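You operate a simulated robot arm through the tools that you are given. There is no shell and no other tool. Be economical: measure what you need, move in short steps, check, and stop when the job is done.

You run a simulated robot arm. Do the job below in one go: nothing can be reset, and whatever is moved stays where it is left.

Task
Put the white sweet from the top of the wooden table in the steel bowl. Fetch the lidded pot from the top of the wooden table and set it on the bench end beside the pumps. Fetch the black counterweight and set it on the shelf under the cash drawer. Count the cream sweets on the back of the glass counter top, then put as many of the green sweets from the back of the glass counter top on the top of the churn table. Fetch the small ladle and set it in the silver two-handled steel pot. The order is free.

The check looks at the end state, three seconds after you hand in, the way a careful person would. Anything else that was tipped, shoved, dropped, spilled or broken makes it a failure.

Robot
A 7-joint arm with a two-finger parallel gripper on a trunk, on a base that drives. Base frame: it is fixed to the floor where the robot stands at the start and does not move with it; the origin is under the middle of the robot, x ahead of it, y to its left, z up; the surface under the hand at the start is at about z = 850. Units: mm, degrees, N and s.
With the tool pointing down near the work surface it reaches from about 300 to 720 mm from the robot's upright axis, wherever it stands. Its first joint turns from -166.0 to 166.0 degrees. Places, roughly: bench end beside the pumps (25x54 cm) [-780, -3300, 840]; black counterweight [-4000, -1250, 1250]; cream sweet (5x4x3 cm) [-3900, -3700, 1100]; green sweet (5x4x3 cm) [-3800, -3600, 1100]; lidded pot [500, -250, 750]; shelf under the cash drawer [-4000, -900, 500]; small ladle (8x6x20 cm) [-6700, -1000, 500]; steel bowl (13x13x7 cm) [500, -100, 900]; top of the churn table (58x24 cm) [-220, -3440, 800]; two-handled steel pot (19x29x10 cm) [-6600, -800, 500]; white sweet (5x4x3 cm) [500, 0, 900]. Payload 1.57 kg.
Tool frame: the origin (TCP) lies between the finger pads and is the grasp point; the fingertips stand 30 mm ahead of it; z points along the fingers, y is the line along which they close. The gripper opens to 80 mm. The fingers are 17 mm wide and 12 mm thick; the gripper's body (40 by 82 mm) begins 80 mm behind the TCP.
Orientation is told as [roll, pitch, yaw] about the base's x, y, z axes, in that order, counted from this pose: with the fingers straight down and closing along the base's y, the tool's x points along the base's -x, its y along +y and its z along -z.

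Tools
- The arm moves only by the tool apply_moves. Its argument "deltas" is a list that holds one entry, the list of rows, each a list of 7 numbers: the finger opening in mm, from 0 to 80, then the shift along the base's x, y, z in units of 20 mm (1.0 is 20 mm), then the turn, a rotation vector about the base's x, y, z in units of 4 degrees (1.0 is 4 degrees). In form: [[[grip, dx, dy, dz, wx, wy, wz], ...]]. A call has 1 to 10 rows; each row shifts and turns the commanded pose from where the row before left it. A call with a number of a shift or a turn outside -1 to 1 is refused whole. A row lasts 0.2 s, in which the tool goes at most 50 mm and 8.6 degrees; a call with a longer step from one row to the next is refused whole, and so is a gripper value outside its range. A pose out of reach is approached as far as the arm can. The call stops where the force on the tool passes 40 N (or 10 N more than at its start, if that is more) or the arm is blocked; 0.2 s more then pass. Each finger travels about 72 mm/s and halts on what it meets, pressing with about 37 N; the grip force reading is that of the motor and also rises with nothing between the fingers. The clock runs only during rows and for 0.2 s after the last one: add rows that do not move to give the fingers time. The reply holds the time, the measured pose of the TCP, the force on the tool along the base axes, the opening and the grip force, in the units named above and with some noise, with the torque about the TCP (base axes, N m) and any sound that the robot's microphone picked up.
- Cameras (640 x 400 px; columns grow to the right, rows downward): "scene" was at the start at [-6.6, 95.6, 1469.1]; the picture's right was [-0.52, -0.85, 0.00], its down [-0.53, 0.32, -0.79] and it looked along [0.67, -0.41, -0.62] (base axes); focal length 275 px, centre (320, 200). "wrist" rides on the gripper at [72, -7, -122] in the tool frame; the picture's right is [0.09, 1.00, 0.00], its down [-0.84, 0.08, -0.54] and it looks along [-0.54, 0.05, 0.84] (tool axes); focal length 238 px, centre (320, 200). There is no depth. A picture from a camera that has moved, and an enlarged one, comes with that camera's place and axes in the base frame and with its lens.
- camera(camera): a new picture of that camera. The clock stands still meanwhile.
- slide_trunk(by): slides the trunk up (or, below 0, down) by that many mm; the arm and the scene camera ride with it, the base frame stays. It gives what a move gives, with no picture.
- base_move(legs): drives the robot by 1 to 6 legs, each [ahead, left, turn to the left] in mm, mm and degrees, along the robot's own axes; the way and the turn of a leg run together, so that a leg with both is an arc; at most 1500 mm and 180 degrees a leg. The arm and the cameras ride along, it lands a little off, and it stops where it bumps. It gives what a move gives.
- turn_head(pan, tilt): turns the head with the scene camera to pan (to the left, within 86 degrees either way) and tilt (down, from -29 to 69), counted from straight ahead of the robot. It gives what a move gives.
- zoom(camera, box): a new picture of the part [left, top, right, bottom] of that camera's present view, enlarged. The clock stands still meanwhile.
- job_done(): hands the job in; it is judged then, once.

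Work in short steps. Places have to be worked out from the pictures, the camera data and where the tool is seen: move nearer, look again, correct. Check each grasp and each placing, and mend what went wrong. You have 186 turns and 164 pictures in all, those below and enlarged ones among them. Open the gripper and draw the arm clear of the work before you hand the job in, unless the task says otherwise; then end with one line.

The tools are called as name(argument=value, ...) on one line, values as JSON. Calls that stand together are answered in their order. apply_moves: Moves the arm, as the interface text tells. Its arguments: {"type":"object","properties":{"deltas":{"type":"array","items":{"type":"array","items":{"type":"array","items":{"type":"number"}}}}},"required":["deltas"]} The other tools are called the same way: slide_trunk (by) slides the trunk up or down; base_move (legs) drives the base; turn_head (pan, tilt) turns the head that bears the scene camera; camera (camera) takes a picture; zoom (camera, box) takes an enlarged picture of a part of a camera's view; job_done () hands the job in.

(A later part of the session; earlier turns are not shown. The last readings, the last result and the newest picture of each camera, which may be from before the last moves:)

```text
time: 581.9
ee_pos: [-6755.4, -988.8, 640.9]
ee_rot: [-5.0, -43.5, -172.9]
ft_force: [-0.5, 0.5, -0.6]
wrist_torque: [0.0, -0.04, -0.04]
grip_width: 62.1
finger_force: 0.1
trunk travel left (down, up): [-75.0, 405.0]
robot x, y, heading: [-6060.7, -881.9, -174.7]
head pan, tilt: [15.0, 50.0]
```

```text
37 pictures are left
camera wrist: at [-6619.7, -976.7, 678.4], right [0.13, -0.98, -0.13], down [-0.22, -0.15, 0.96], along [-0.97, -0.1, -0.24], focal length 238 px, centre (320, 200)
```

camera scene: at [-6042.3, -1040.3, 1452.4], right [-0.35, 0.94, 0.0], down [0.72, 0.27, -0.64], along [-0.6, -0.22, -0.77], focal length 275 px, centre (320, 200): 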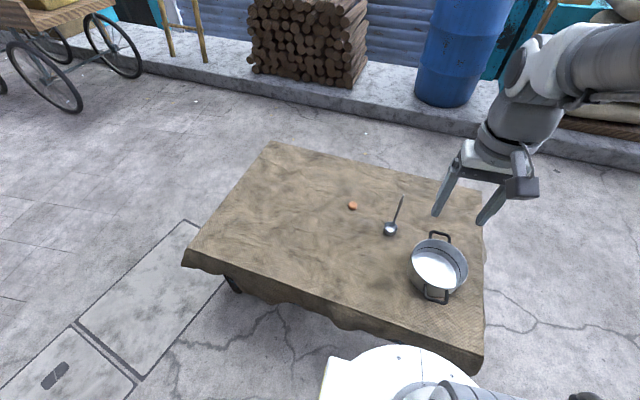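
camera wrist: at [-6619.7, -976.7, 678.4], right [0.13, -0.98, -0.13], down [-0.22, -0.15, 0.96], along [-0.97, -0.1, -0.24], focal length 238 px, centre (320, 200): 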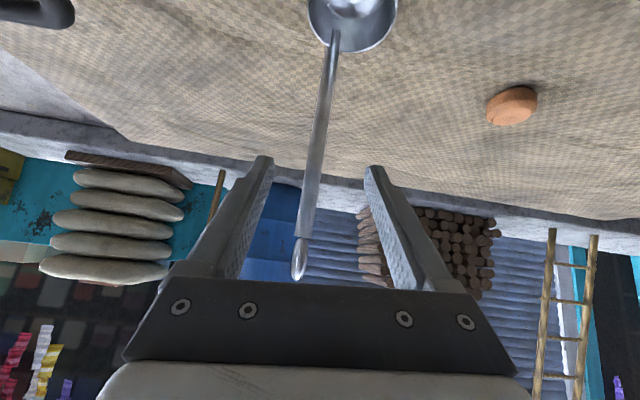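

The handle passes right through the grasp point. I'm closing gently.

apply_moves(deltas=[[[48, 0, 0.1, 0, 0, 0, 0], [36, 0, 0.1, 0, 0, 0, 0], [26, 0, 0, 0, 0, 0, 0], [18, 0, 0, 0, 0, 0, 0], [10, 0, 0, 0, 0, 0, 0], [4, 0, 0, 0, 0, 0, 0], [0, 0, 0, 0, 0, 0, 0], [0, 0, 0, 0, 0, 0, 0]]])

camera(camera="wrist")

```text
time: 583.7
ee_pos: [-6756.2, -985.0, 640.2]
ee_rot: [-5.0, -43.6, -172.9]
ft_force: [-0.6, -0.6, 5.5]
wrist_torque: [-0.35, -0.05, -0.06]
grip_width: 10.2
finger_force: 28.3
trunk travel left (down, up): [-75.0, 405.0]
robot x, y, heading: [-6065.9, -880.9, -174.8]
head pan, tilt: [15.0, 50.0]
```

```text
36 pictures are left
camera wrist: at [-6620.5, -972.6, 679.0], right [0.13, -0.98, -0.13], down [-0.22, -0.15, 0.96], along [-0.97, -0.1, -0.24], focal length 238 px, centre (320, 200)
```

wrist: 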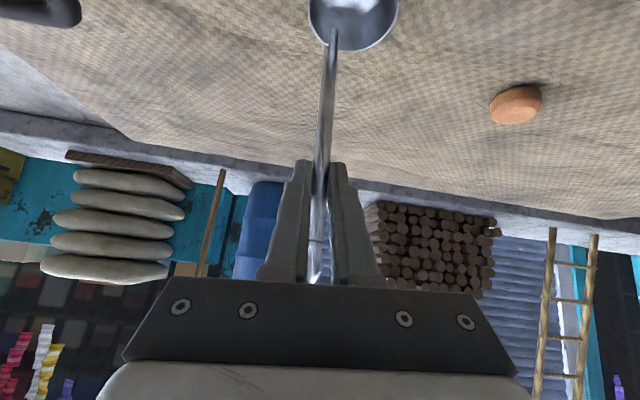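

The handle is gripped. I'm lifting straight up 150 mm.

apply_moves(deltas=[[[0, 0, 0, 0.2, 0, 0, 0], [0, 0, 0, 0.5, 0, 0, 0], [0, 0, 0, 0.8, 0, 0, 0], [0, 0, 0, 1, 0, 0, 0], [0, 0, 0, 1, 0, 0, 0], [0, 0, 0, 1, 0, 0, 0], [0, 0, 0, 1, 0, 0, 0], [0, 0, 0, 1, 0, 0, 0], [0, 0, 0, 1, 0, 0, 0], [0, 0, 0, 0.5, 0, 0, 0]]])

apply_moves(deltas=[[[0, 1, 0, 0.3, 0, 0, 0], [0, 1, 0, 0.3, 0, 0, 0], [0, 1, 0.6, 0, 0, 0, 0], [0, 1, 0.6, 0, 0, 0, 0], [0, 1, 0.6, 0, 0, 0, 0], [0, 0, 0, 0, 0, 0, 0]]])

camera(camera="wrist")

camera(camera="scene")

```text
time: 585.9
ee_pos: [-6757.9, -984.0, 797.4]
ee_rot: [-4.9, -43.5, -172.9]
ft_force: [-0.3, -0.3, -0.4]
wrist_torque: [-0.03, 0.01, 0.02]
grip_width: 10.2
finger_force: 28.0
trunk travel left (down, up): [-75.0, 405.0]
robot x, y, heading: [-6061.5, -884.5, -174.6]
head pan, tilt: [15.0, 50.0]
```

```text
time: 587.3
ee_pos: [-6657.0, -946.1, 810.5]
ee_rot: [-5.0, -43.5, -172.9]
ft_force: [-0.2, -0.8, -0.1]
wrist_torque: [-0.02, 0.01, -0.01]
grip_width: 10.0
finger_force: 27.7
trunk travel left (down, up): [-75.0, 405.0]
robot x, y, heading: [-6062.3, -881.9, -174.6]
head pan, tilt: [15.0, 50.0]
```

```text
35 pictures are left
camera wrist: at [-6520.8, -933.9, 848.8], right [0.13, -0.98, -0.13], down [-0.22, -0.15, 0.96], along [-0.97, -0.1, -0.24], focal length 238 px, centre (320, 200)
```

wrist: 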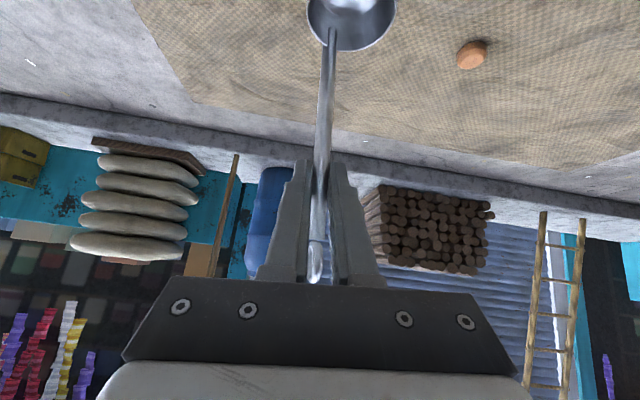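

```text
34 pictures are left
camera scene: at [-6042.3, -1040.4, 1252.3], right [-0.35, 0.94, 0.0], down [0.72, 0.27, -0.64], along [-0.6, -0.22, -0.77], focal length 275 px, centre (320, 200)
```

scene: 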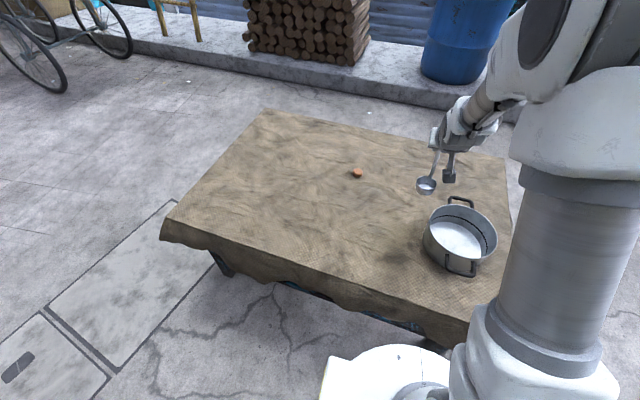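

The pot is clearly seen; its centre is about (-6577, -816). I'm moving the ladle bowl above it.

apply_moves(deltas=[[[0, 0.3, 0.94, 0, 0, 0, 0], [0, 0.3, 0.94, 0, 0, 0, 0], [0, 0.3, 0.94, 0, 0, 0, 0], [0, 0.3, 0.94, 0, 0, 0, 0], [0, 0.3, 0.94, 0, 0, 0, 0], [0, 0.3, 0.94, 0, 0, 0, 0], [0, 0.3, 0.94, 0, 0, 0, 0], [0, 0, 0, 0, 0, 0, 0]]])

zoom(camera="scene", box=[380, 90, 560, 290])

camera(camera="wrist")

```text
time: 589.1
ee_pos: [-6612.7, -816.9, 810.4]
ee_rot: [-5.1, -43.4, -173.0]
ft_force: [0.0, -0.4, -1.2]
wrist_torque: [0.0, 0.02, -0.02]
grip_width: 10.0
finger_force: 28.0
trunk travel left (down, up): [-75.0, 405.0]
robot x, y, heading: [-6065.9, -880.2, -174.5]
head pan, tilt: [15.0, 50.0]
```

```text
2.00 times, centred on (470, 190) of scene
camera zoom: at [-6042.3, -1040.4, 1252.3], right [-0.35, 0.94, 0.0], down [0.72, 0.27, -0.64], along [-0.6, -0.22, -0.77], focal length 549 px, centre (20, 220)
```

zoom: 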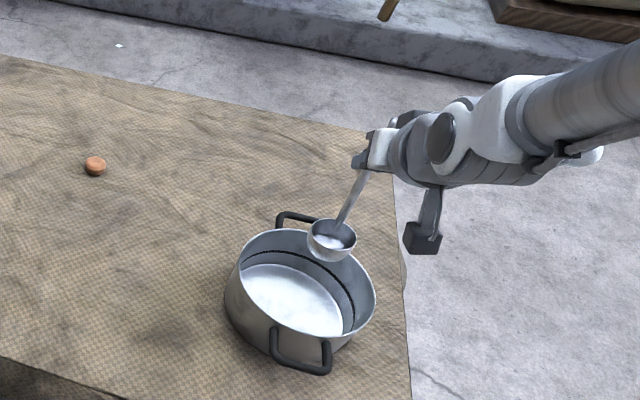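

```text
32 pictures are left
camera wrist: at [-6477.3, -803.6, 849.4], right [0.13, -0.98, -0.13], down [-0.22, -0.15, 0.96], along [-0.97, -0.1, -0.24], focal length 238 px, centre (320, 200)
```

wrist: 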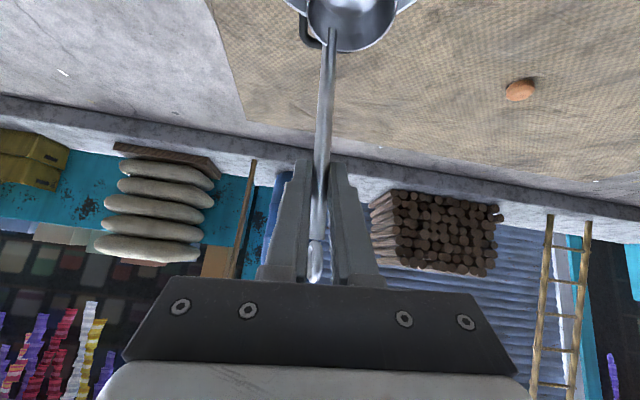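

It's well aligned: a straight descent lands in the middle of the pot. I'm lowering about 150 mm, then stepping finely.

apply_moves(deltas=[[[0, 0, 0, -1, 0, 0, 0], [0, 0, 0, -1, 0, 0, 0], [0, 0, 0, -1, 0, 0, 0], [0, 0, 0, -1, 0, 0, 0], [0, 0, 0, -1, 0, 0, 0], [0, 0, 0, -1, 0, 0, 0], [0, 0, 0, -0.7, 0, 0, 0], [0, 0, 0, -0.4, 0, 0, 0], [0, 0, 0, 0, 0, 0, 0]]])

apply_moves(deltas=[[[0, 0, 0, -0.2, 0, 0, 0], [0, 0, 0, -0.2, 0, 0, 0], [0, 0, 0, -0.2, 0, 0, 0], [0, 0, 0, -0.2, 0, 0, 0], [0, 0, 0, -0.1, 0, 0, 0]]])

zoom(camera="scene", box=[380, 110, 560, 290])

```text
time: 591.1
ee_pos: [-6613.7, -816.6, 667.5]
ee_rot: [-5.0, -43.5, -172.9]
ft_force: [-0.2, 0.6, -0.8]
wrist_torque: [0.03, 0.0, -0.03]
grip_width: 10.1
finger_force: 27.9
trunk travel left (down, up): [-75.0, 405.0]
robot x, y, heading: [-6061.7, -882.2, -174.6]
head pan, tilt: [15.0, 50.0]
```

```text
time: 592.3
ee_pos: [-6613.1, -817.2, 650.2]
ee_rot: [-5.0, -43.5, -172.9]
ft_force: [0.4, 0.1, -1.7]
wrist_torque: [0.01, 0.03, 0.02]
grip_width: 10.0
finger_force: 28.0
trunk travel left (down, up): [-75.0, 405.0]
robot x, y, heading: [-6061.6, -884.8, -174.6]
head pan, tilt: [15.0, 50.0]
```

```text
2.22 times, centred on (470, 200) of scene
camera zoom: at [-6042.3, -1040.4, 1252.3], right [-0.35, 0.94, 0.0], down [0.72, 0.27, -0.64], along [-0.6, -0.22, -0.77], focal length 610 px, centre (-13, 200)
```

zoom: 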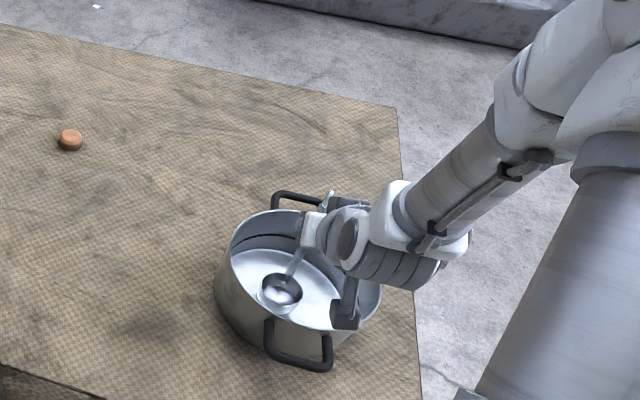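

Inside the pot and not yet touching, so I'm lowering finely to contact.

apply_moves(deltas=[[[0, 0, 0, -0.1, 0, 0, 0], [0, 0, 0, -0.1, 0, 0, 0], [0, 0, 0, -0.1, 0, 0, 0], [0, 0, 0, 0, 0, 0, 0]]])

```text
time: 593.3
ee_pos: [-6614.9, -816.9, 645.5]
ee_rot: [-5.1, -43.7, -172.9]
ft_force: [0.5, 0.5, 5.9]
wrist_torque: [-0.06, -0.35, 0.02]
grip_width: 10.2
finger_force: 28.4
trunk travel left (down, up): [-75.0, 405.0]
robot x, y, heading: [-6062.3, -885.3, -174.5]
head pan, tilt: [15.0, 50.0]
```

The bowl rests on the pot bottom. I'll open slowly and back out along the tool axis.

apply_moves(deltas=[[[14, 0, 0, 0, 0, 0, 0], [22, 0, 0, 0, 0, 0, 0], [32, 0, 0, 0, 0, 0, 0], [42, 0, 0, 0, 0, 0, 0], [50, 0, 0, 0, 0, 0, 0], [50, 0.4, 0, 0.4, 0, 0, 0], [50, 0.7, 0.05, 0.73, 0, 0, 0], [50, 0.7, 0.05, 0.73, 0, 0, 0], [50, 0.7, 0.05, 0.73, 0, 0, 0], [50, 0.7, 0.05, 0.8, 0, 0, 0]]])

apply_moves(deltas=[[[50, 0.7, 0.05, 1, 0, 0, 0], [50, 0.7, 0, 1, 0, 0, 0], [50, 0.7, 0, 1, 0, 0, 0], [50, 0.5, 0, 1, 0, 0, 0], [50, 0.5, 0, 1, 0, -1, 0], [50, 0.5, 0, 1, 0, -1, 0], [50, 0.5, 0, 1, 0, -1, 0], [50, 0.3, 0, 1, 0, -1, 0], [50, 0.3, 0, 1, 0, -1, 0], [50, 0.3, 0, 1, 0, -1, 0]]])

zoom(camera="scene", box=[380, 110, 560, 290])

```text
time: 595.5
ee_pos: [-6551.8, -813.5, 713.0]
ee_rot: [-5.0, -43.5, -173.0]
ft_force: [0.3, 0.2, 0.3]
wrist_torque: [-0.03, 0.04, -0.03]
grip_width: 50.4
finger_force: 0.1
trunk travel left (down, up): [-75.0, 405.0]
robot x, y, heading: [-6064.7, -880.4, -174.7]
head pan, tilt: [15.0, 50.0]
```

```text
time: 597.7
ee_pos: [-6467.2, -822.9, 892.3]
ee_rot: [-0.3, -24.1, -174.3]
ft_force: [0.5, 0.1, 0.1]
wrist_torque: [0.0, 0.0, 0.0]
grip_width: 50.1
finger_force: 0.1
out of reach, approached as far as the arm can: row 6, 7
trunk travel left (down, up): [-75.0, 405.0]
robot x, y, heading: [-6061.5, -882.2, -174.6]
head pan, tilt: [15.0, 50.0]
```

```text
2.22 times, centred on (470, 200) of scene
camera zoom: at [-6042.3, -1040.3, 1252.3], right [-0.35, 0.94, 0.0], down [0.72, 0.27, -0.64], along [-0.6, -0.22, -0.77], focal length 610 px, centre (-13, 200)
```

zoom: 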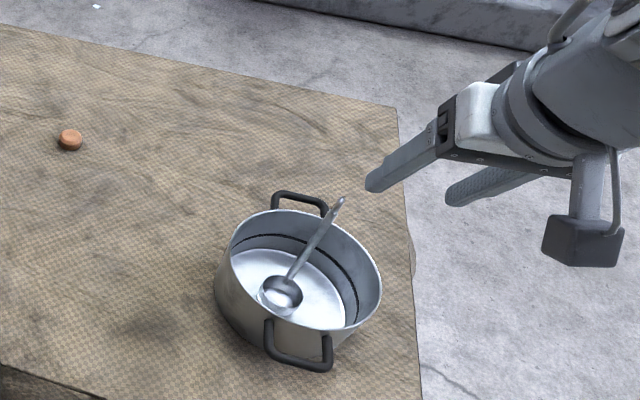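

The ladle stands in the two-handled pot. I'll restore the carry pose and drive back around to the store for the tin.

apply_moves(deltas=[[[60, 0.5, -0.3, 0.5, 0, -1, 0], [60, 0.5, -0.3, 0.5, 0, -1, 0], [60, 0.5, -0.3, 0.5, 0, -1, 0], [60, 0.5, -0.3, 0.5, 0, -1, 0], [60, 0.5, -0.3, 0.5, 0, -1, 0], [60, 0.5, -0.3, 0.5, 0, -1, 0], [60, 0.5, -0.3, 0, 0, 0, 0]]])

slide_trunk(by=200)

base_move(legs=[[0, 0, -5.4], [0, 1450, 0], [0, 1450, 0], [0, 1450, 0]])

```text
time: 599.3
ee_pos: [-6396.5, -861.0, 948.1]
ee_rot: [2.9, -0.2, -175.2]
ft_force: [0.7, 1.5, -0.2]
wrist_torque: [0.0, 0.01, 0.0]
grip_width: 60.2
finger_force: 0.2
trunk travel left (down, up): [-75.0, 405.0]
robot x, y, heading: [-6062.8, -880.6, -174.7]
head pan, tilt: [15.0, 50.0]
```

```text
time: 601.5
ee_pos: [-6396.5, -861.3, 1148.6]
ee_rot: [2.8, -0.2, -175.3]
ft_force: [0.0, -1.4, 0.8]
wrist_torque: [0.01, 0.02, -0.04]
grip_width: 59.9
finger_force: 0.0
trunk travel left (down, up): [-275.0, 205.0]
robot x, y, heading: [-6061.9, -880.7, -174.7]
head pan, tilt: [15.0, 50.0]
```

```text
time: 634.4
ee_pos: [-6361.1, -5212.8, 1149.8]
ee_rot: [2.6, -0.3, -177.7]
ft_force: [-1.1, -0.1, 0.4]
wrist_torque: [0.01, 0.02, -0.04]
grip_width: 60.1
finger_force: 0.0
trunk travel left (down, up): [-275.0, 205.0]
robot x, y, heading: [-6028.4, -5251.9, -177.5]
head pan, tilt: [15.0, 50.0]
```

Continuing: to y ≈ -5520, back east to x ≈ -2980, then north.

base_move(legs=[[0, 280, -2.5], [-1500, 0, 0], [-1480, 0, 0]])

base_move(legs=[[0, -1300, 0], [0, -1300, 0]])

```text
time: 656.1
ee_pos: [-3356.7, -5512.9, 1147.6]
ee_rot: [2.9, -0.2, 177.6]
ft_force: [-0.1, 0.1, 0.2]
wrist_torque: [-0.03, 0.0, 0.01]
grip_width: 59.9
finger_force: 0.0
trunk travel left (down, up): [-275.0, 205.0]
robot x, y, heading: [-3026.5, -5571.5, 178.3]
head pan, tilt: [15.0, 50.0]
```

```text
time: 675.6
ee_pos: [-3254.6, -2900.6, 1147.0]
ee_rot: [3.4, -0.1, 176.8]
ft_force: [-0.7, 1.1, -0.3]
wrist_torque: [0.02, -0.03, -0.01]
grip_width: 60.0
finger_force: 0.0
trunk travel left (down, up): [-275.0, 205.0]
robot x, y, heading: [-2927.3, -2964.6, 177.7]
head pan, tilt: [15.0, 50.0]
```

Into the store room through the doorway, then turning to face the wooden table.

base_move(legs=[[0, -1200, 0], [-1350, 0, 0], [0, -500, 0], [0, 0, 180]])

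turn_head(pan=0, tilt=25)

camera(camera="scene")

```text
time: 707.4
ee_pos: [-1199.1, -1372.7, 1148.0]
ee_rot: [3.8, -0.1, -2.2]
ft_force: [0.1, 0.2, 0.5]
wrist_torque: [0.0, 0.03, 0.04]
grip_width: 60.1
finger_force: 0.0
trunk travel left (down, up): [-275.0, 205.0]
robot x, y, heading: [-1531.7, -1312.7, -1.2]
head pan, tilt: [15.0, 50.0]
```

```text
time: 708.3
ee_pos: [-1199.7, -1375.7, 1145.4]
ee_rot: [4.6, 0.0, -2.7]
ft_force: [-0.3, 0.6, 0.0]
wrist_torque: [0.02, 0.0, -0.03]
grip_width: 60.0
finger_force: 0.0
trunk travel left (down, up): [-275.0, 205.0]
robot x, y, heading: [-1530.8, -1307.1, -0.9]
head pan, tilt: [0.0, 25.0]
```

```text
29 pictures are left
camera scene: at [-1553.3, -1107.6, 1457.4], right [0.75, -0.66, 0.0], down [-0.48, -0.54, -0.69], along [0.46, 0.52, -0.72], focal length 275 px, centre (320, 200)
```

scene: 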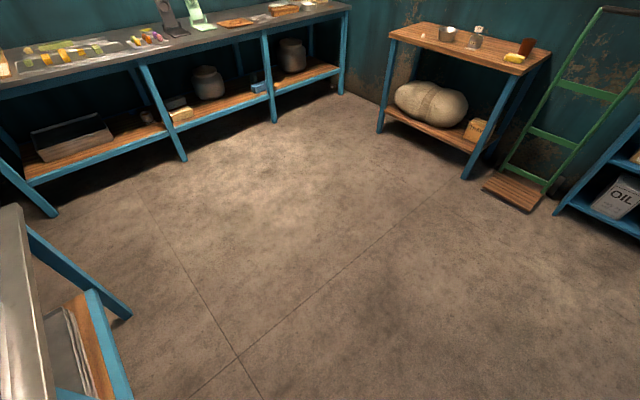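

The head seems to be touching the arm, since the view is off and the tool rolled 4°. I'll straighten the arm pose first.

apply_moves(deltas=[[[60, 0.3, 0.6, 0, -0.23, 0, 0.13], [60, 0.3, 0.6, 0, -0.23, 0, 0.13], [60, 0.3, 0.6, 0, -0.23, 0, 0.13], [60, 0.3, 0.6, 0, -0.23, 0, 0.13], [60, 0.3, 0.6, 0, -0.23, 0, 0.13], [60, 0, 0, 0, 0, 0, 0]]])

base_move(legs=[[1200, 800, 1]])

turn_head(pan=5, tilt=40)

camera(camera="scene")

```text
time: 709.7
ee_pos: [-1168.2, -1312.3, 1148.2]
ee_rot: [-0.6, -0.1, 0.5]
ft_force: [0.4, 0.2, 1.3]
wrist_torque: [-0.02, -0.01, 0.01]
grip_width: 60.0
finger_force: 0.0
trunk travel left (down, up): [-275.0, 205.0]
robot x, y, heading: [-1527.5, -1308.3, -1.0]
head pan, tilt: [0.0, 25.0]
```

```text
time: 717.8
ee_pos: [46.9, -498.1, 1147.1]
ee_rot: [-0.7, -0.2, 1.1]
ft_force: [-0.4, -0.5, -0.2]
wrist_torque: [0.01, 0.01, -0.04]
grip_width: 59.9
finger_force: 0.1
trunk travel left (down, up): [-275.0, 205.0]
robot x, y, heading: [-315.1, -497.5, -0.4]
head pan, tilt: [0.0, 25.0]
```

```text
time: 718.6
ee_pos: [46.4, -498.3, 1147.5]
ee_rot: [-0.8, -0.1, 1.0]
ft_force: [-0.1, 0.6, -0.4]
wrist_torque: [-0.05, 0.01, 0.0]
grip_width: 60.1
finger_force: 0.1
trunk travel left (down, up): [-275.0, 205.0]
robot x, y, heading: [-314.6, -501.7, -0.4]
head pan, tilt: [5.0, 40.0]
```

```text
28 pictures are left
camera scene: at [-335.8, -285.4, 1499.6], right [0.79, -0.62, 0.0], down [-0.2, -0.26, -0.95], along [0.58, 0.74, -0.32], focal length 275 px, centre (320, 200)
```

scene: 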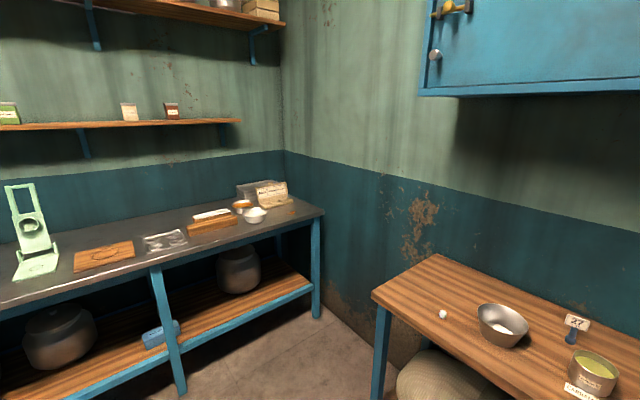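

The head is held by the arm at about 50° left; I'll park it there and rely on the wrist camera. Driving up to the table in front of the tin.

turn_head(pan=52, tilt=30)

base_move(legs=[[0, 220, 0], [300, 0, 0]])

camera(camera="wrist")

```text
time: 719.8
ee_pos: [47.0, -499.0, 1146.5]
ee_rot: [-0.9, -0.3, 1.1]
ft_force: [0.6, -0.3, 0.1]
wrist_torque: [-0.01, -0.01, 0.04]
grip_width: 59.8
finger_force: 0.0
trunk travel left (down, up): [-275.0, 205.0]
robot x, y, heading: [-313.2, -498.7, -0.3]
head pan, tilt: [52.0, 30.0]
```

```text
time: 724.2
ee_pos: [347.0, -277.5, 1147.8]
ee_rot: [-0.8, -0.2, 1.1]
ft_force: [0.4, 0.1, 0.5]
wrist_torque: [0.01, 0.01, 0.0]
grip_width: 60.2
finger_force: 0.2
trunk travel left (down, up): [-275.0, 205.0]
robot x, y, heading: [-10.9, -281.2, -0.2]
head pan, tilt: [52.0, 30.0]
```

```text
27 pictures are left
camera wrist: at [275.9, -284.1, 1268.5], right [-0.11, 0.99, -0.01], down [0.83, 0.1, 0.54], along [0.54, 0.05, -0.84], focal length 238 px, centre (320, 200)
```

wrist: 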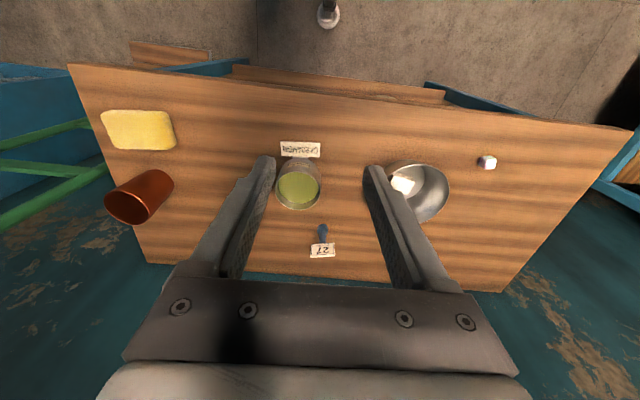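

I'll zoom on the tin to measure its width against the 80 mm gripper and check whether the green is a lid.

zoom(camera="wrist", box=[265, 130, 345, 260])

```text
3.08 times, centred on (305, 195) of wrist
camera zoom: at [275.9, -284.1, 1268.5], right [-0.11, 0.99, -0.01], down [0.83, 0.1, 0.54], along [0.54, 0.05, -0.84], focal length 733 px, centre (366, 215)
```

zoom: 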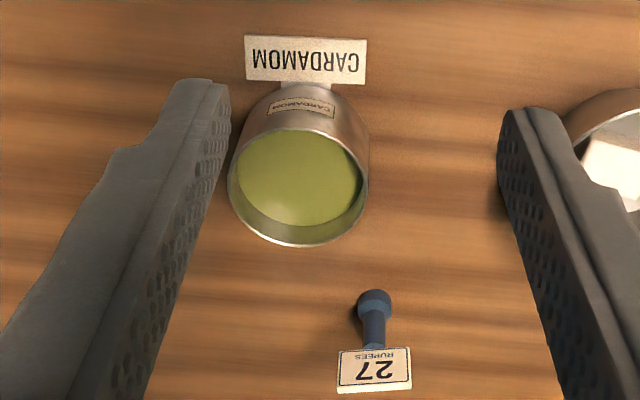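

The rim measures about 76–79 mm against an 80 mm opening: tight, but still the only pot at the listed place. I'll approach from directly above to measure precisely with the fingers at rim height.

apply_moves(deltas=[[[80, 0.79, -0.14, -0.5, 0.2, 0, 0], [80, 0.79, -0.14, -0.9, 0, 0, 0], [80, 0.79, -0.14, -0.9, 0, 0, 0], [80, 0.79, -0.14, -0.9, 0, 0, 0], [80, 0.79, -0.14, -0.9, 0, 0, 0], [80, 0.79, -0.14, -0.9, 0, 0, 0], [80, 0.79, -0.14, -0.9, 0, 0, 0], [80, 0.79, -0.14, -0.9, 0, 0, 0], [80, 0.79, -0.14, -0.9, 0, 0, 0], [80, 0, 0, 0, 0, 0, 0]]])

camera(camera="wrist")

```text
time: 726.4
ee_pos: [488.7, -304.8, 993.2]
ee_rot: [0.0, -0.3, 1.2]
ft_force: [-0.2, -0.4, -0.2]
wrist_torque: [0.02, -0.01, 0.04]
grip_width: 80.0
finger_force: 0.0
trunk travel left (down, up): [-275.0, 205.0]
robot x, y, heading: [-11.2, -277.2, -0.4]
head pan, tilt: [52.0, 30.0]
```

```text
25 pictures are left
camera wrist: at [417.2, -312.7, 1114.3], right [-0.11, 0.99, 0.0], down [0.83, 0.09, 0.54], along [0.54, 0.06, -0.84], focal length 238 px, centre (320, 200)
```

wrist: 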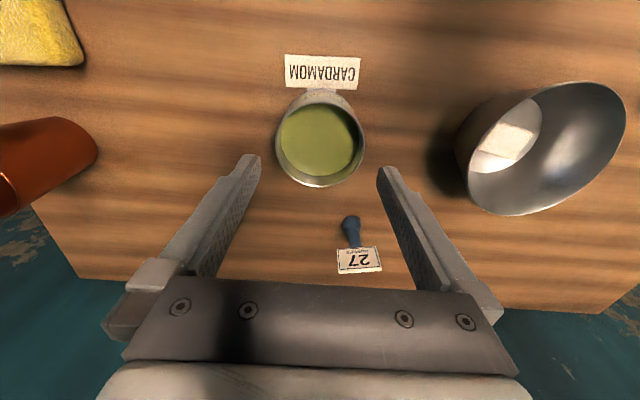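

Triangulation puts the rim at z ≈ 922 and its centre at (484, -304), with a diameter of about 75 mm. I'll lower until the tips are just above the rim, then compare edges.

apply_moves(deltas=[[[80, -0.2, 0, -0.6, 0, 0, 0], [80, 0, 0, -0.6, 0, 0, 0], [80, 0, 0, -0.45, 0, 0, 0], [80, 0, 0, 0, 0, 0, 0]]])

zoom(camera="wrist", box=[240, 90, 400, 230])

```text
time: 727.4
ee_pos: [486.2, -303.8, 960.1]
ee_rot: [0.0, -0.2, 1.0]
ft_force: [0.6, 0.5, 0.2]
wrist_torque: [0.0, -0.01, 0.04]
grip_width: 80.1
finger_force: 0.0
trunk travel left (down, up): [-275.0, 205.0]
robot x, y, heading: [-11.5, -280.4, -0.2]
head pan, tilt: [52.0, 30.0]
```

```text
2.86 times, centred on (320, 160) of wrist
camera zoom: at [414.8, -311.5, 1081.5], right [-0.11, 0.99, 0.0], down [0.83, 0.09, 0.54], along [0.54, 0.06, -0.84], focal length 681 px, centre (320, 314)
```

zoom: 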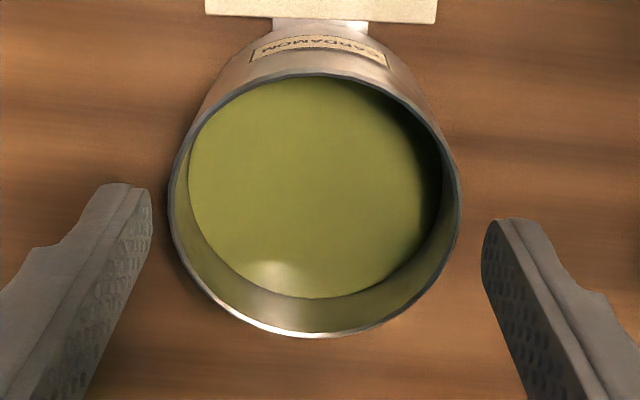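

There's about 4 mm of clearance on each side and the fingers are nearly centred. I'll nudge -1 mm in y and descend carefully.

apply_moves(deltas=[[[80, -0.12, -0.05, -0.5, 0, 0, 0], [80, 0, 0, -0.5, 0, 0, 0], [80, 0, 0, -0.5, 0, 0, 0], [80, 0, 0, -0.5, 0, 0, 0], [80, 0, 0, 0, 0, 0, 0]]])

zoom(camera="wrist", box=[220, 90, 420, 290])

```text
time: 728.1
ee_pos: [487.1, -303.7, 941.5]
ee_rot: [0.0, -1.0, 1.1]
ft_force: [-2.9, -0.2, 18.5]
wrist_torque: [0.31, 0.0, 0.0]
grip_width: 80.2
finger_force: 0.1
trunk travel left (down, up): [-275.0, 205.0]
robot x, y, heading: [-15.4, -278.1, -0.3]
head pan, tilt: [52.0, 30.0]
stopped in row 3: the force on the tool passed its limit at 51 N (the readings are from after the stop); the commanded pose is now the measured one
```

```text
2.00 times, centred on (320, 190) of wrist
camera zoom: at [411.9, -312.9, 1062.2], right [-0.11, 0.99, 0.0], down [0.83, 0.09, 0.56], along [0.55, 0.06, -0.83], focal length 477 px, centre (320, 220)
```

zoom: 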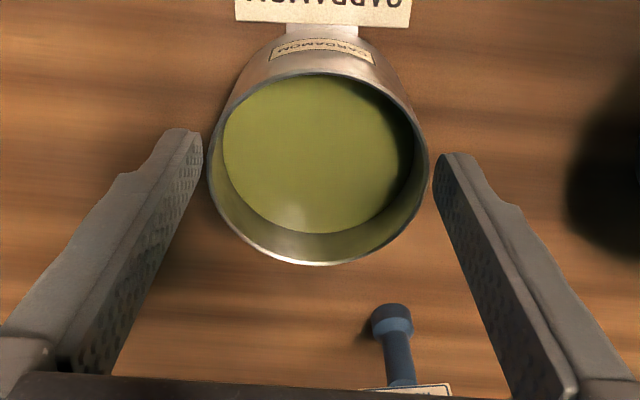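

The +y finger touched the rim at z ≈ 911. I'll lift slightly, shift +1 mm in y, and try again.

apply_moves(deltas=[[[80, 0, 0, 0.4, 0, 0, 0], [80, 0, 0.06, 0.1, 0, -0.2, 0], [80, 0, 0, 0, 0, 0, 0]]])

apply_moves(deltas=[[[80, 0, 0, -0.3, 0, 0, 0], [80, 0, 0, -0.2, 0, 0, 0], [80, 0, 0, -0.2, 0, 0, 0], [80, 0, 0, -0.2, 0, 0, 0]]])

```text
time: 728.9
ee_pos: [484.3, -302.6, 949.0]
ee_rot: [0.1, -1.5, 1.2]
ft_force: [0.7, 0.0, -0.3]
wrist_torque: [0.0, -0.02, 0.01]
grip_width: 80.0
finger_force: 0.0
trunk travel left (down, up): [-275.0, 205.0]
robot x, y, heading: [-9.0, -279.6, -0.6]
head pan, tilt: [52.0, 30.0]
```

```text
time: 729.8
ee_pos: [487.1, -303.3, 942.4]
ee_rot: [0.1, -2.2, 1.1]
ft_force: [-3.9, 1.2, 18.4]
wrist_torque: [0.06, 0.04, -0.14]
grip_width: 80.1
finger_force: 0.0
trunk travel left (down, up): [-275.0, 205.0]
robot x, y, heading: [-12.3, -280.2, -0.4]
head pan, tilt: [52.0, 30.0]
stopped in row 4: the force on the tool passed its limit at 46 N (the readings are from after the stop); the commanded pose is now the measured one
```

Both fingers land on the rim, so the tin is effectively too wide to straddle. Its green top is recessed about 20 mm, so I'll pinch the rim wall instead: one finger inside and one outside, on the +y side.

apply_moves(deltas=[[[80, 0, 0, 0.8, 0, 0.5, 0], [70, 0, 0.6, 0.4, 0, 0, 0], [60, 0, 0.7, 0, 0, 0, 0], [50, 0, 0.6, 0, 0, 0, 0], [44, 0, 0, 0, 0, 0, 0], [44, 0, 0, 0, 0, 0, 0]]])

zoom(camera="wrist", box=[220, 80, 420, 280])

```text
time: 731.2
ee_pos: [486.6, -266.6, 964.6]
ee_rot: [0.1, 0.0, 1.1]
ft_force: [-0.7, 1.0, 0.4]
wrist_torque: [0.0, -0.02, 0.04]
grip_width: 44.1
finger_force: 0.1
trunk travel left (down, up): [-275.0, 205.0]
robot x, y, heading: [-9.4, -278.9, -0.3]
head pan, tilt: [52.0, 30.0]
```

```text
2.00 times, centred on (320, 180) of wrist
camera zoom: at [415.7, -274.4, 1086.2], right [-0.11, 0.99, 0.0], down [0.84, 0.09, 0.54], along [0.54, 0.06, -0.84], focal length 477 px, centre (320, 240)
```

zoom: 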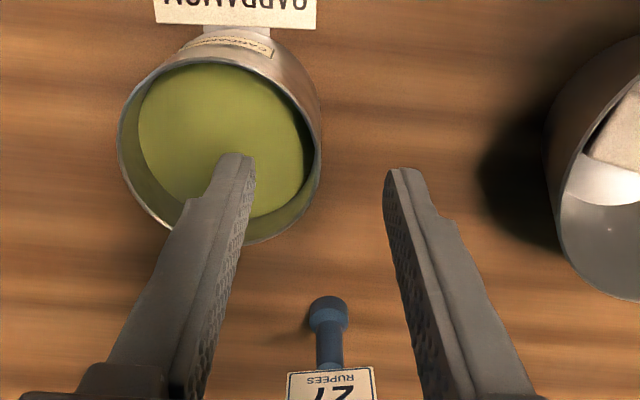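

One finger is over the inside and one outside, with the wall centred. I'm lowering with contact checks to about 13 mm below the rim.

apply_moves(deltas=[[[44, 0, 0, -0.6, 0, 0, 0], [44, 0, 0, -0.5, 0, 0, 0], [44, 0, 0, -0.3, 0, 0, 0], [44, 0, 0, -0.2, 0, 0, 0], [44, 0, 0, -0.1, 0, 0, 0], [44, 0, 0, 0, 0, 0, 0]]])

zoom(camera="wrist", box=[220, 80, 420, 280])

```text
time: 732.6
ee_pos: [488.1, -266.3, 928.3]
ee_rot: [0.2, 0.1, 1.1]
ft_force: [-0.6, 0.2, -0.4]
wrist_torque: [0.01, -0.01, -0.02]
grip_width: 44.3
finger_force: 0.1
trunk travel left (down, up): [-275.0, 205.0]
robot x, y, heading: [-12.4, -277.4, 0.1]
head pan, tilt: [52.0, 30.0]
```

```text
2.00 times, centred on (320, 180) of wrist
camera zoom: at [416.5, -274.2, 1050.7], right [-0.11, 0.99, 0.0], down [0.84, 0.09, 0.54], along [0.54, 0.06, -0.84], focal length 477 px, centre (320, 240)
```

zoom: 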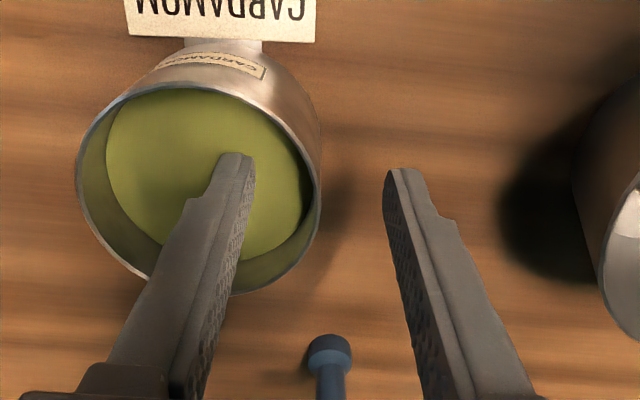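

The inner finger is in the recess without contact. I'll go 4 mm lower and close on the wall.

apply_moves(deltas=[[[44, 0, 0, -0.1, 0, 0, 0], [44, 0, 0, -0.1, 0, 0, 0], [36, 0, 0, 0, 0, 0, 0], [26, 0, 0, 0, 0, 0, 0], [16, 0, 0, 0, 0, 0, 0], [8, 0, 0, 0, 0, 0, 0], [0, 0, 0, 0, 0, 0, 0], [0, 0, 0, 0, 0, 0, 0]]])

zoom(camera="wrist", box=[200, 80, 420, 300])

```text
time: 734.4
ee_pos: [488.6, -265.6, 925.1]
ee_rot: [0.1, 0.0, 1.1]
ft_force: [-0.5, 0.1, -0.4]
wrist_torque: [-0.04, -0.1, 0.04]
grip_width: 5.7
finger_force: 25.1
trunk travel left (down, up): [-275.0, 205.0]
robot x, y, heading: [-12.6, -280.5, -0.4]
head pan, tilt: [52.0, 30.0]
```

```text
1.82 times, centred on (310, 190) of wrist
camera zoom: at [416.8, -274.5, 1046.7], right [-0.11, 0.99, 0.0], down [0.84, 0.09, 0.54], along [0.54, 0.06, -0.84], focal length 433 px, centre (338, 218)
```

zoom: 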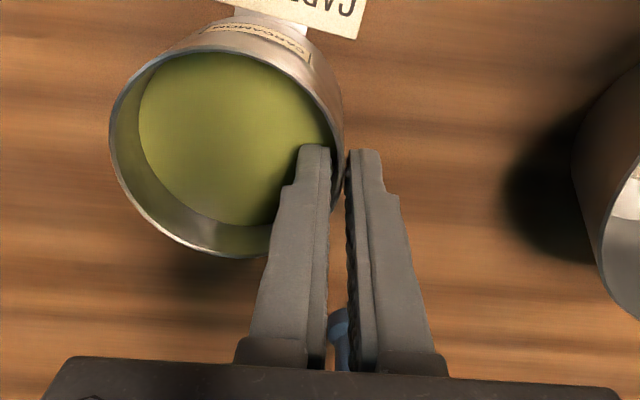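

The wall is gripped at 5.7 mm, and the card seems to move with the tin. I'll lift gently 25 mm and check.

apply_moves(deltas=[[[0, 0, 0, 0.1, 0, 0, 0], [0, 0, 0, 0.15, 0, 0, 0], [0, 0, 0, 0.2, 0, 0, 0], [0, 0, 0, 0.3, 0, 0, 0], [0, 0, 0, 0.5, 0, 0, 0], [0, 0, 0, 0, 0, 0, 0]]])

camera(camera="wrist")

```text
time: 735.8
ee_pos: [487.2, -265.2, 950.6]
ee_rot: [0.1, 0.0, 1.0]
ft_force: [1.2, -0.2, -3.3]
wrist_torque: [0.15, -0.02, 0.0]
grip_width: 5.6
finger_force: 26.0
trunk travel left (down, up): [-275.0, 205.0]
robot x, y, heading: [-12.9, -276.0, -0.4]
head pan, tilt: [52.0, 30.0]
```

```text
19 pictures are left
camera wrist: at [415.1, -273.3, 1072.2], right [-0.11, 0.99, 0.0], down [0.84, 0.09, 0.54], along [0.54, 0.06, -0.84], focal length 238 px, centre (320, 200)
```

wrist: 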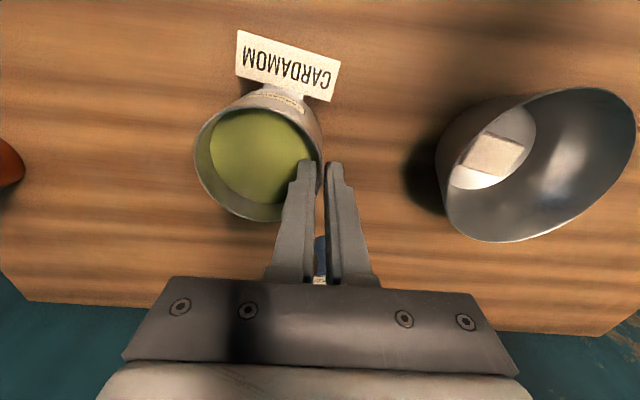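

The tin is lifted (about 340 g), the card is attached to it, and it hangs level. I'll raise it and retract to carry.

apply_moves(deltas=[[[0, 0, 0, 0.8, 0, 0, 0], [0, 0, 0, 0.8, 0, 0, 0], [0, -0.4, 0, 0.8, 0, 0, 0], [0, -0.8, 0, 0.8, 0, 0, 0], [0, -0.8, 0, 0.8, 0, 0, 0], [0, -0.8, 0, 0.8, 0, 0, 0], [0, -0.8, 0, 0.8, 0, 0, 0], [0, -0.8, 0, 0.8, 0, 0, 0], [0, -0.8, 0, 0.8, 0, 0, 0], [0, -0.8, 0, 0.8, 0, 0, 0]]])

base_move(legs=[[-300, 0, 0]])

camera(camera="wrist")

```text
time: 738.0
ee_pos: [366.1, -262.7, 1111.2]
ee_rot: [0.1, 0.1, 1.1]
ft_force: [-0.2, -0.6, -4.1]
wrist_torque: [0.12, -0.04, 0.03]
grip_width: 5.5
finger_force: 25.7
trunk travel left (down, up): [-275.0, 205.0]
robot x, y, heading: [-12.7, -278.6, -0.2]
head pan, tilt: [52.0, 30.0]
```

```text
time: 740.5
ee_pos: [66.7, -260.5, 1111.7]
ee_rot: [0.1, -0.1, 1.3]
ft_force: [-1.3, -0.7, -3.8]
wrist_torque: [0.12, -0.01, 0.0]
grip_width: 5.6
finger_force: 26.1
trunk travel left (down, up): [-275.0, 205.0]
robot x, y, heading: [-308.8, -281.1, -0.0]
head pan, tilt: [52.0, 30.0]
```

```text
18 pictures are left
camera wrist: at [-4.7, -269.7, 1232.8], right [-0.12, 0.99, 0.0], down [0.84, 0.1, 0.54], along [0.54, 0.06, -0.84], focal length 238 px, centre (320, 200)
```

wrist: 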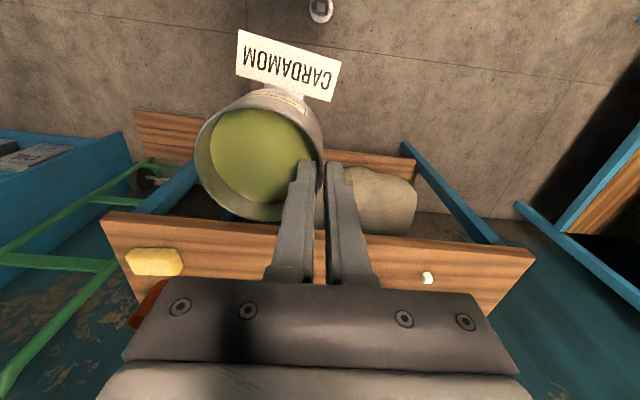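

It's secure. I'm driving back out through the doorway and down to the kitchen, keeping the heading.

base_move(legs=[[-700, -750, 0], [-700, -740, 0], [-1400, 0, 0]])

base_move(legs=[[0, -1300, 0], [0, -1300, 0]])

```text
time: 761.1
ee_pos: [-2748.1, -1707.2, 1110.7]
ee_rot: [0.1, 0.0, -0.8]
ft_force: [0.4, 0.1, -3.4]
wrist_torque: [0.13, -0.07, -0.01]
grip_width: 5.4
finger_force: 25.4
trunk travel left (down, up): [-275.0, 205.0]
robot x, y, heading: [-3127.7, -1713.2, -2.1]
head pan, tilt: [52.0, 30.0]
```

```text
time: 780.7
ee_pos: [-2841.9, -4339.7, 1110.7]
ee_rot: [0.0, -0.1, -2.2]
ft_force: [0.9, 0.9, -3.7]
wrist_torque: [0.13, -0.07, 0.0]
grip_width: 5.0
finger_force: 25.0
trunk travel left (down, up): [-275.0, 205.0]
robot x, y, heading: [-3222.2, -4332.5, -3.5]
head pan, tilt: [52.0, 30.0]
```

Still held. Continuing into the kitchen.

base_move(legs=[[0, -640, 0], [0, 0, 93.5], [0, -1250, 0], [0, -1200, 0]])

camera(camera="wrist")

```text
time: 809.2
ee_pos: [-809.3, -4641.8, 1110.8]
ee_rot: [0.1, 0.1, 89.2]
ft_force: [0.3, 0.7, -3.7]
wrist_torque: [0.06, 0.12, -0.02]
grip_width: 4.0
finger_force: 25.6
trunk travel left (down, up): [-275.0, 205.0]
robot x, y, heading: [-809.7, -5025.9, 87.6]
head pan, tilt: [52.0, 30.0]
```

```text
17 pictures are left
camera wrist: at [-802.9, -4714.0, 1232.7], right [-1.0, -0.08, 0.0], down [-0.06, 0.84, 0.54], along [-0.04, 0.54, -0.84], focal length 238 px, centre (320, 200)
```

wrist: 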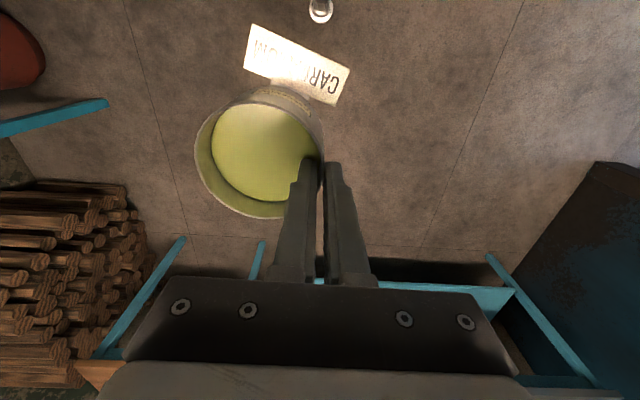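

The grip is creeping slightly (5.6 to 4.0 mm), so I'll be prompt: drive up to the bench end and bring the tin over (-780, -3400).

base_move(legs=[[1080, 0, 2.4]])

camera(camera="wrist")

camera(camera="scene")

```text
time: 816.6
ee_pos: [-779.3, -3558.1, 1110.7]
ee_rot: [0.1, 0.0, 89.9]
ft_force: [0.8, 0.0, -3.1]
wrist_torque: [0.02, 0.13, 0.01]
grip_width: 4.1
finger_force: 24.7
trunk travel left (down, up): [-275.0, 205.0]
robot x, y, heading: [-767.1, -3937.3, 88.8]
head pan, tilt: [52.0, 30.0]
```

```text
16 pictures are left
camera wrist: at [-771.1, -3629.4, 1232.7], right [-1.0, -0.09, 0.0], down [-0.07, 0.84, 0.54], along [-0.05, 0.54, -0.84], focal length 238 px, centre (320, 200)
```

wrist: 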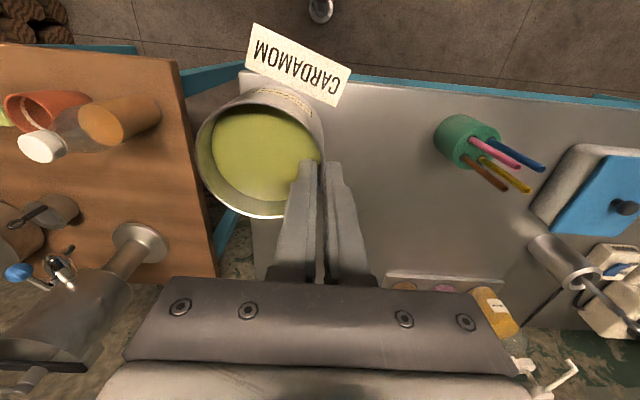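

```text
15 pictures are left
camera scene: at [-982.7, -3955.2, 1481.8], right [0.64, 0.77, 0.0], down [0.39, -0.32, -0.87], along [-0.67, 0.55, -0.5], focal length 275 px, centre (320, 200)
```

scene: 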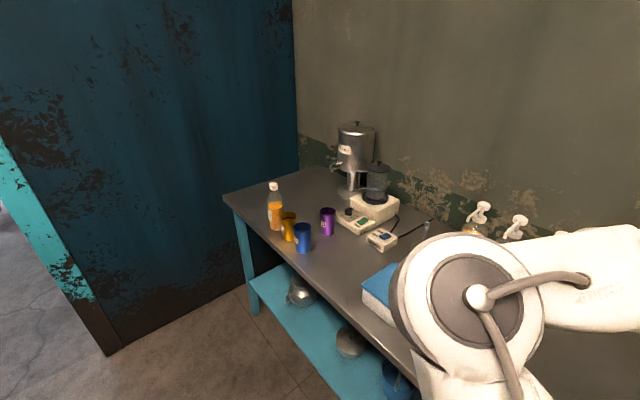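

The bench end is clear between the pencil cup and the edge. I'm moving over (-819, -3400), so the tin's centre is at about -780, and starting to lower.

apply_moves(deltas=[[[0, -0.25, 0.9, 0, 0, 0, 0], [0, -0.25, 0.9, 0, 0, 0, 0], [0, -0.25, 0.9, -0.4, 0, 0, 0], [0, -0.25, 0.9, -0.6, 0, 0, 0], [0, -0.25, 0.9, -0.8, 0, 0, 0], [0, -0.25, 0.9, -0.8, 0, 0, 0], [0, -0.25, 0.9, -0.8, 0, 0, 0], [0, -0.25, 0.9, -0.8, 0, 0, 0], [0, 0, 0.7, -0.8, 0, 0, 0], [0, 0, 0, -0.8, 0, 0, 0]]])

apply_moves(deltas=[[[0, 0, 0, -0.8, 0, 0, 0], [0, 0, 0, -0.8, 0, 0, 0], [0, 0, 0, -0.5, 0, 0, 0], [0, 0, 0, 0, 0, 0, 0]]])

camera(camera="wrist")

```text
time: 818.8
ee_pos: [-818.6, -3400.1, 995.6]
ee_rot: [0.1, 0.1, 89.9]
ft_force: [-0.1, -0.5, -3.1]
wrist_torque: [0.06, 0.13, 0.0]
grip_width: 4.2
finger_force: 25.0
trunk travel left (down, up): [-275.0, 205.0]
robot x, y, heading: [-772.0, -3937.7, 88.2]
head pan, tilt: [52.0, 30.0]
```

```text
time: 819.8
ee_pos: [-819.0, -3400.0, 951.8]
ee_rot: [0.0, 0.1, 89.9]
ft_force: [-0.4, -0.7, -3.9]
wrist_torque: [0.05, 0.12, 0.01]
grip_width: 3.8
finger_force: 24.9
trunk travel left (down, up): [-275.0, 205.0]
robot x, y, heading: [-771.7, -3933.9, 88.6]
head pan, tilt: [52.0, 30.0]
```

```text
14 pictures are left
camera wrist: at [-811.3, -3472.6, 1073.3], right [-1.0, -0.09, 0.0], down [-0.07, 0.84, 0.54], along [-0.05, 0.54, -0.84], focal length 238 px, centre (320, 200)
```

wrist: 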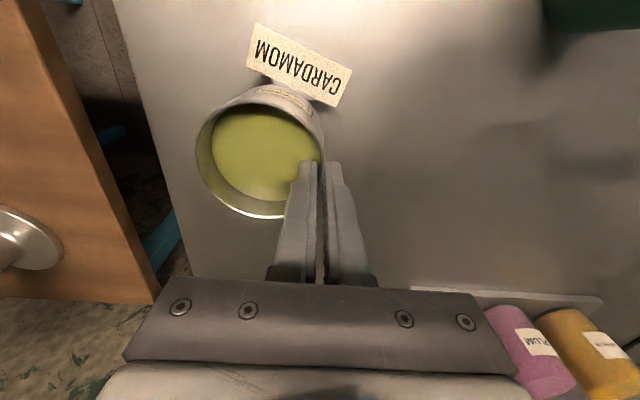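

The tin hangs over the bench end at (-780, -3411). I'm lowering in fine steps to contact.

apply_moves(deltas=[[[0, 0, 0, -0.5, 0, 0, 0], [0, 0, 0, -0.5, 0, 0, 0], [0, 0, 0, -0.3, 0, 0, 0], [0, 0, 0, -0.2, 0, 0, 0], [0, 0, 0, -0.1, 0, 0, 0], [0, 0, 0, 0, 0, 0, 0]]])

```text
time: 821.2
ee_pos: [-817.9, -3401.4, 921.1]
ee_rot: [0.1, -0.1, 89.8]
ft_force: [-1.2, 0.5, 20.4]
wrist_torque: [-0.03, -0.04, 0.33]
grip_width: 3.1
finger_force: 24.2
trunk travel left (down, up): [-275.0, 205.0]
robot x, y, heading: [-769.3, -3937.8, 88.3]
head pan, tilt: [52.0, 30.0]
```

It touches the bench. I'll open gently and lift straight out.

apply_moves(deltas=[[[8, 0, 0, 0.05, 0, 0, 0], [16, 0, 0, 0, 0, 0, 0], [24, 0, 0, 0, 0, 0, 0], [28, 0, 0, 0, 0, 0, 0], [28, 0, 0, 0.3, 0, 0, 0], [28, 0, 0, 0.5, 0, 0, 0], [28, 0, 0, 0.8, 0, 0, 0], [28, 0, 0, 1, 0, 0, 0], [28, 0, 0, 1, 0, 0, 0], [28, 0, 0, 1, 0, 0, 0]]])

apply_moves(deltas=[[[28, 0, 0, 1, 0, 0, 0], [28, 0, -0.5, 1, 0, 0, 0], [28, 0, -0.8, 1, 0, 0, 0], [28, 0, -0.8, 1, 0, 0, 0], [28, 0, -0.8, 1, 0, 0, 0], [28, 0, -0.8, 0.5, 0, 0, 0], [28, 0, 0, 0, 0, 0, 0]]])

camera(camera="wrist")

```text
time: 823.4
ee_pos: [-820.3, -3400.3, 1014.1]
ee_rot: [0.1, 0.1, 90.0]
ft_force: [0.3, 0.2, 0.8]
wrist_torque: [-0.01, -0.01, 0.0]
grip_width: 28.0
finger_force: 0.0
trunk travel left (down, up): [-275.0, 205.0]
robot x, y, heading: [-769.7, -3939.9, 88.5]
head pan, tilt: [52.0, 30.0]
```

```text
time: 825.0
ee_pos: [-818.4, -3472.7, 1126.4]
ee_rot: [0.1, 0.0, 89.9]
ft_force: [-0.1, 0.3, 0.4]
wrist_torque: [-0.01, -0.01, -0.02]
grip_width: 28.0
finger_force: 0.0
trunk travel left (down, up): [-275.0, 205.0]
robot x, y, heading: [-772.4, -3938.2, 88.5]
head pan, tilt: [52.0, 30.0]
```

```text
13 pictures are left
camera wrist: at [-811.5, -3545.5, 1247.6], right [-1.0, -0.09, 0.0], down [-0.07, 0.84, 0.54], along [-0.05, 0.54, -0.84], focal length 238 px, centre (320, 200)
```

wrist: 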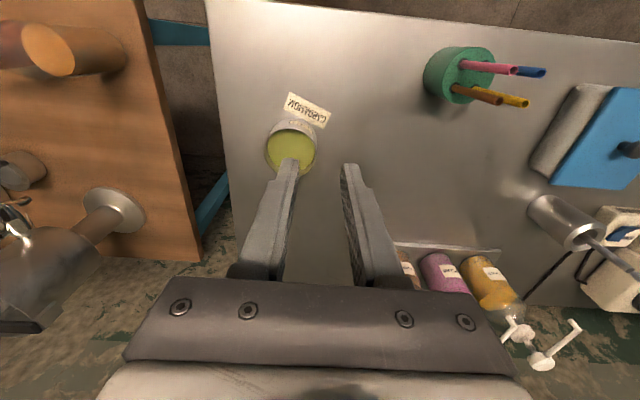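

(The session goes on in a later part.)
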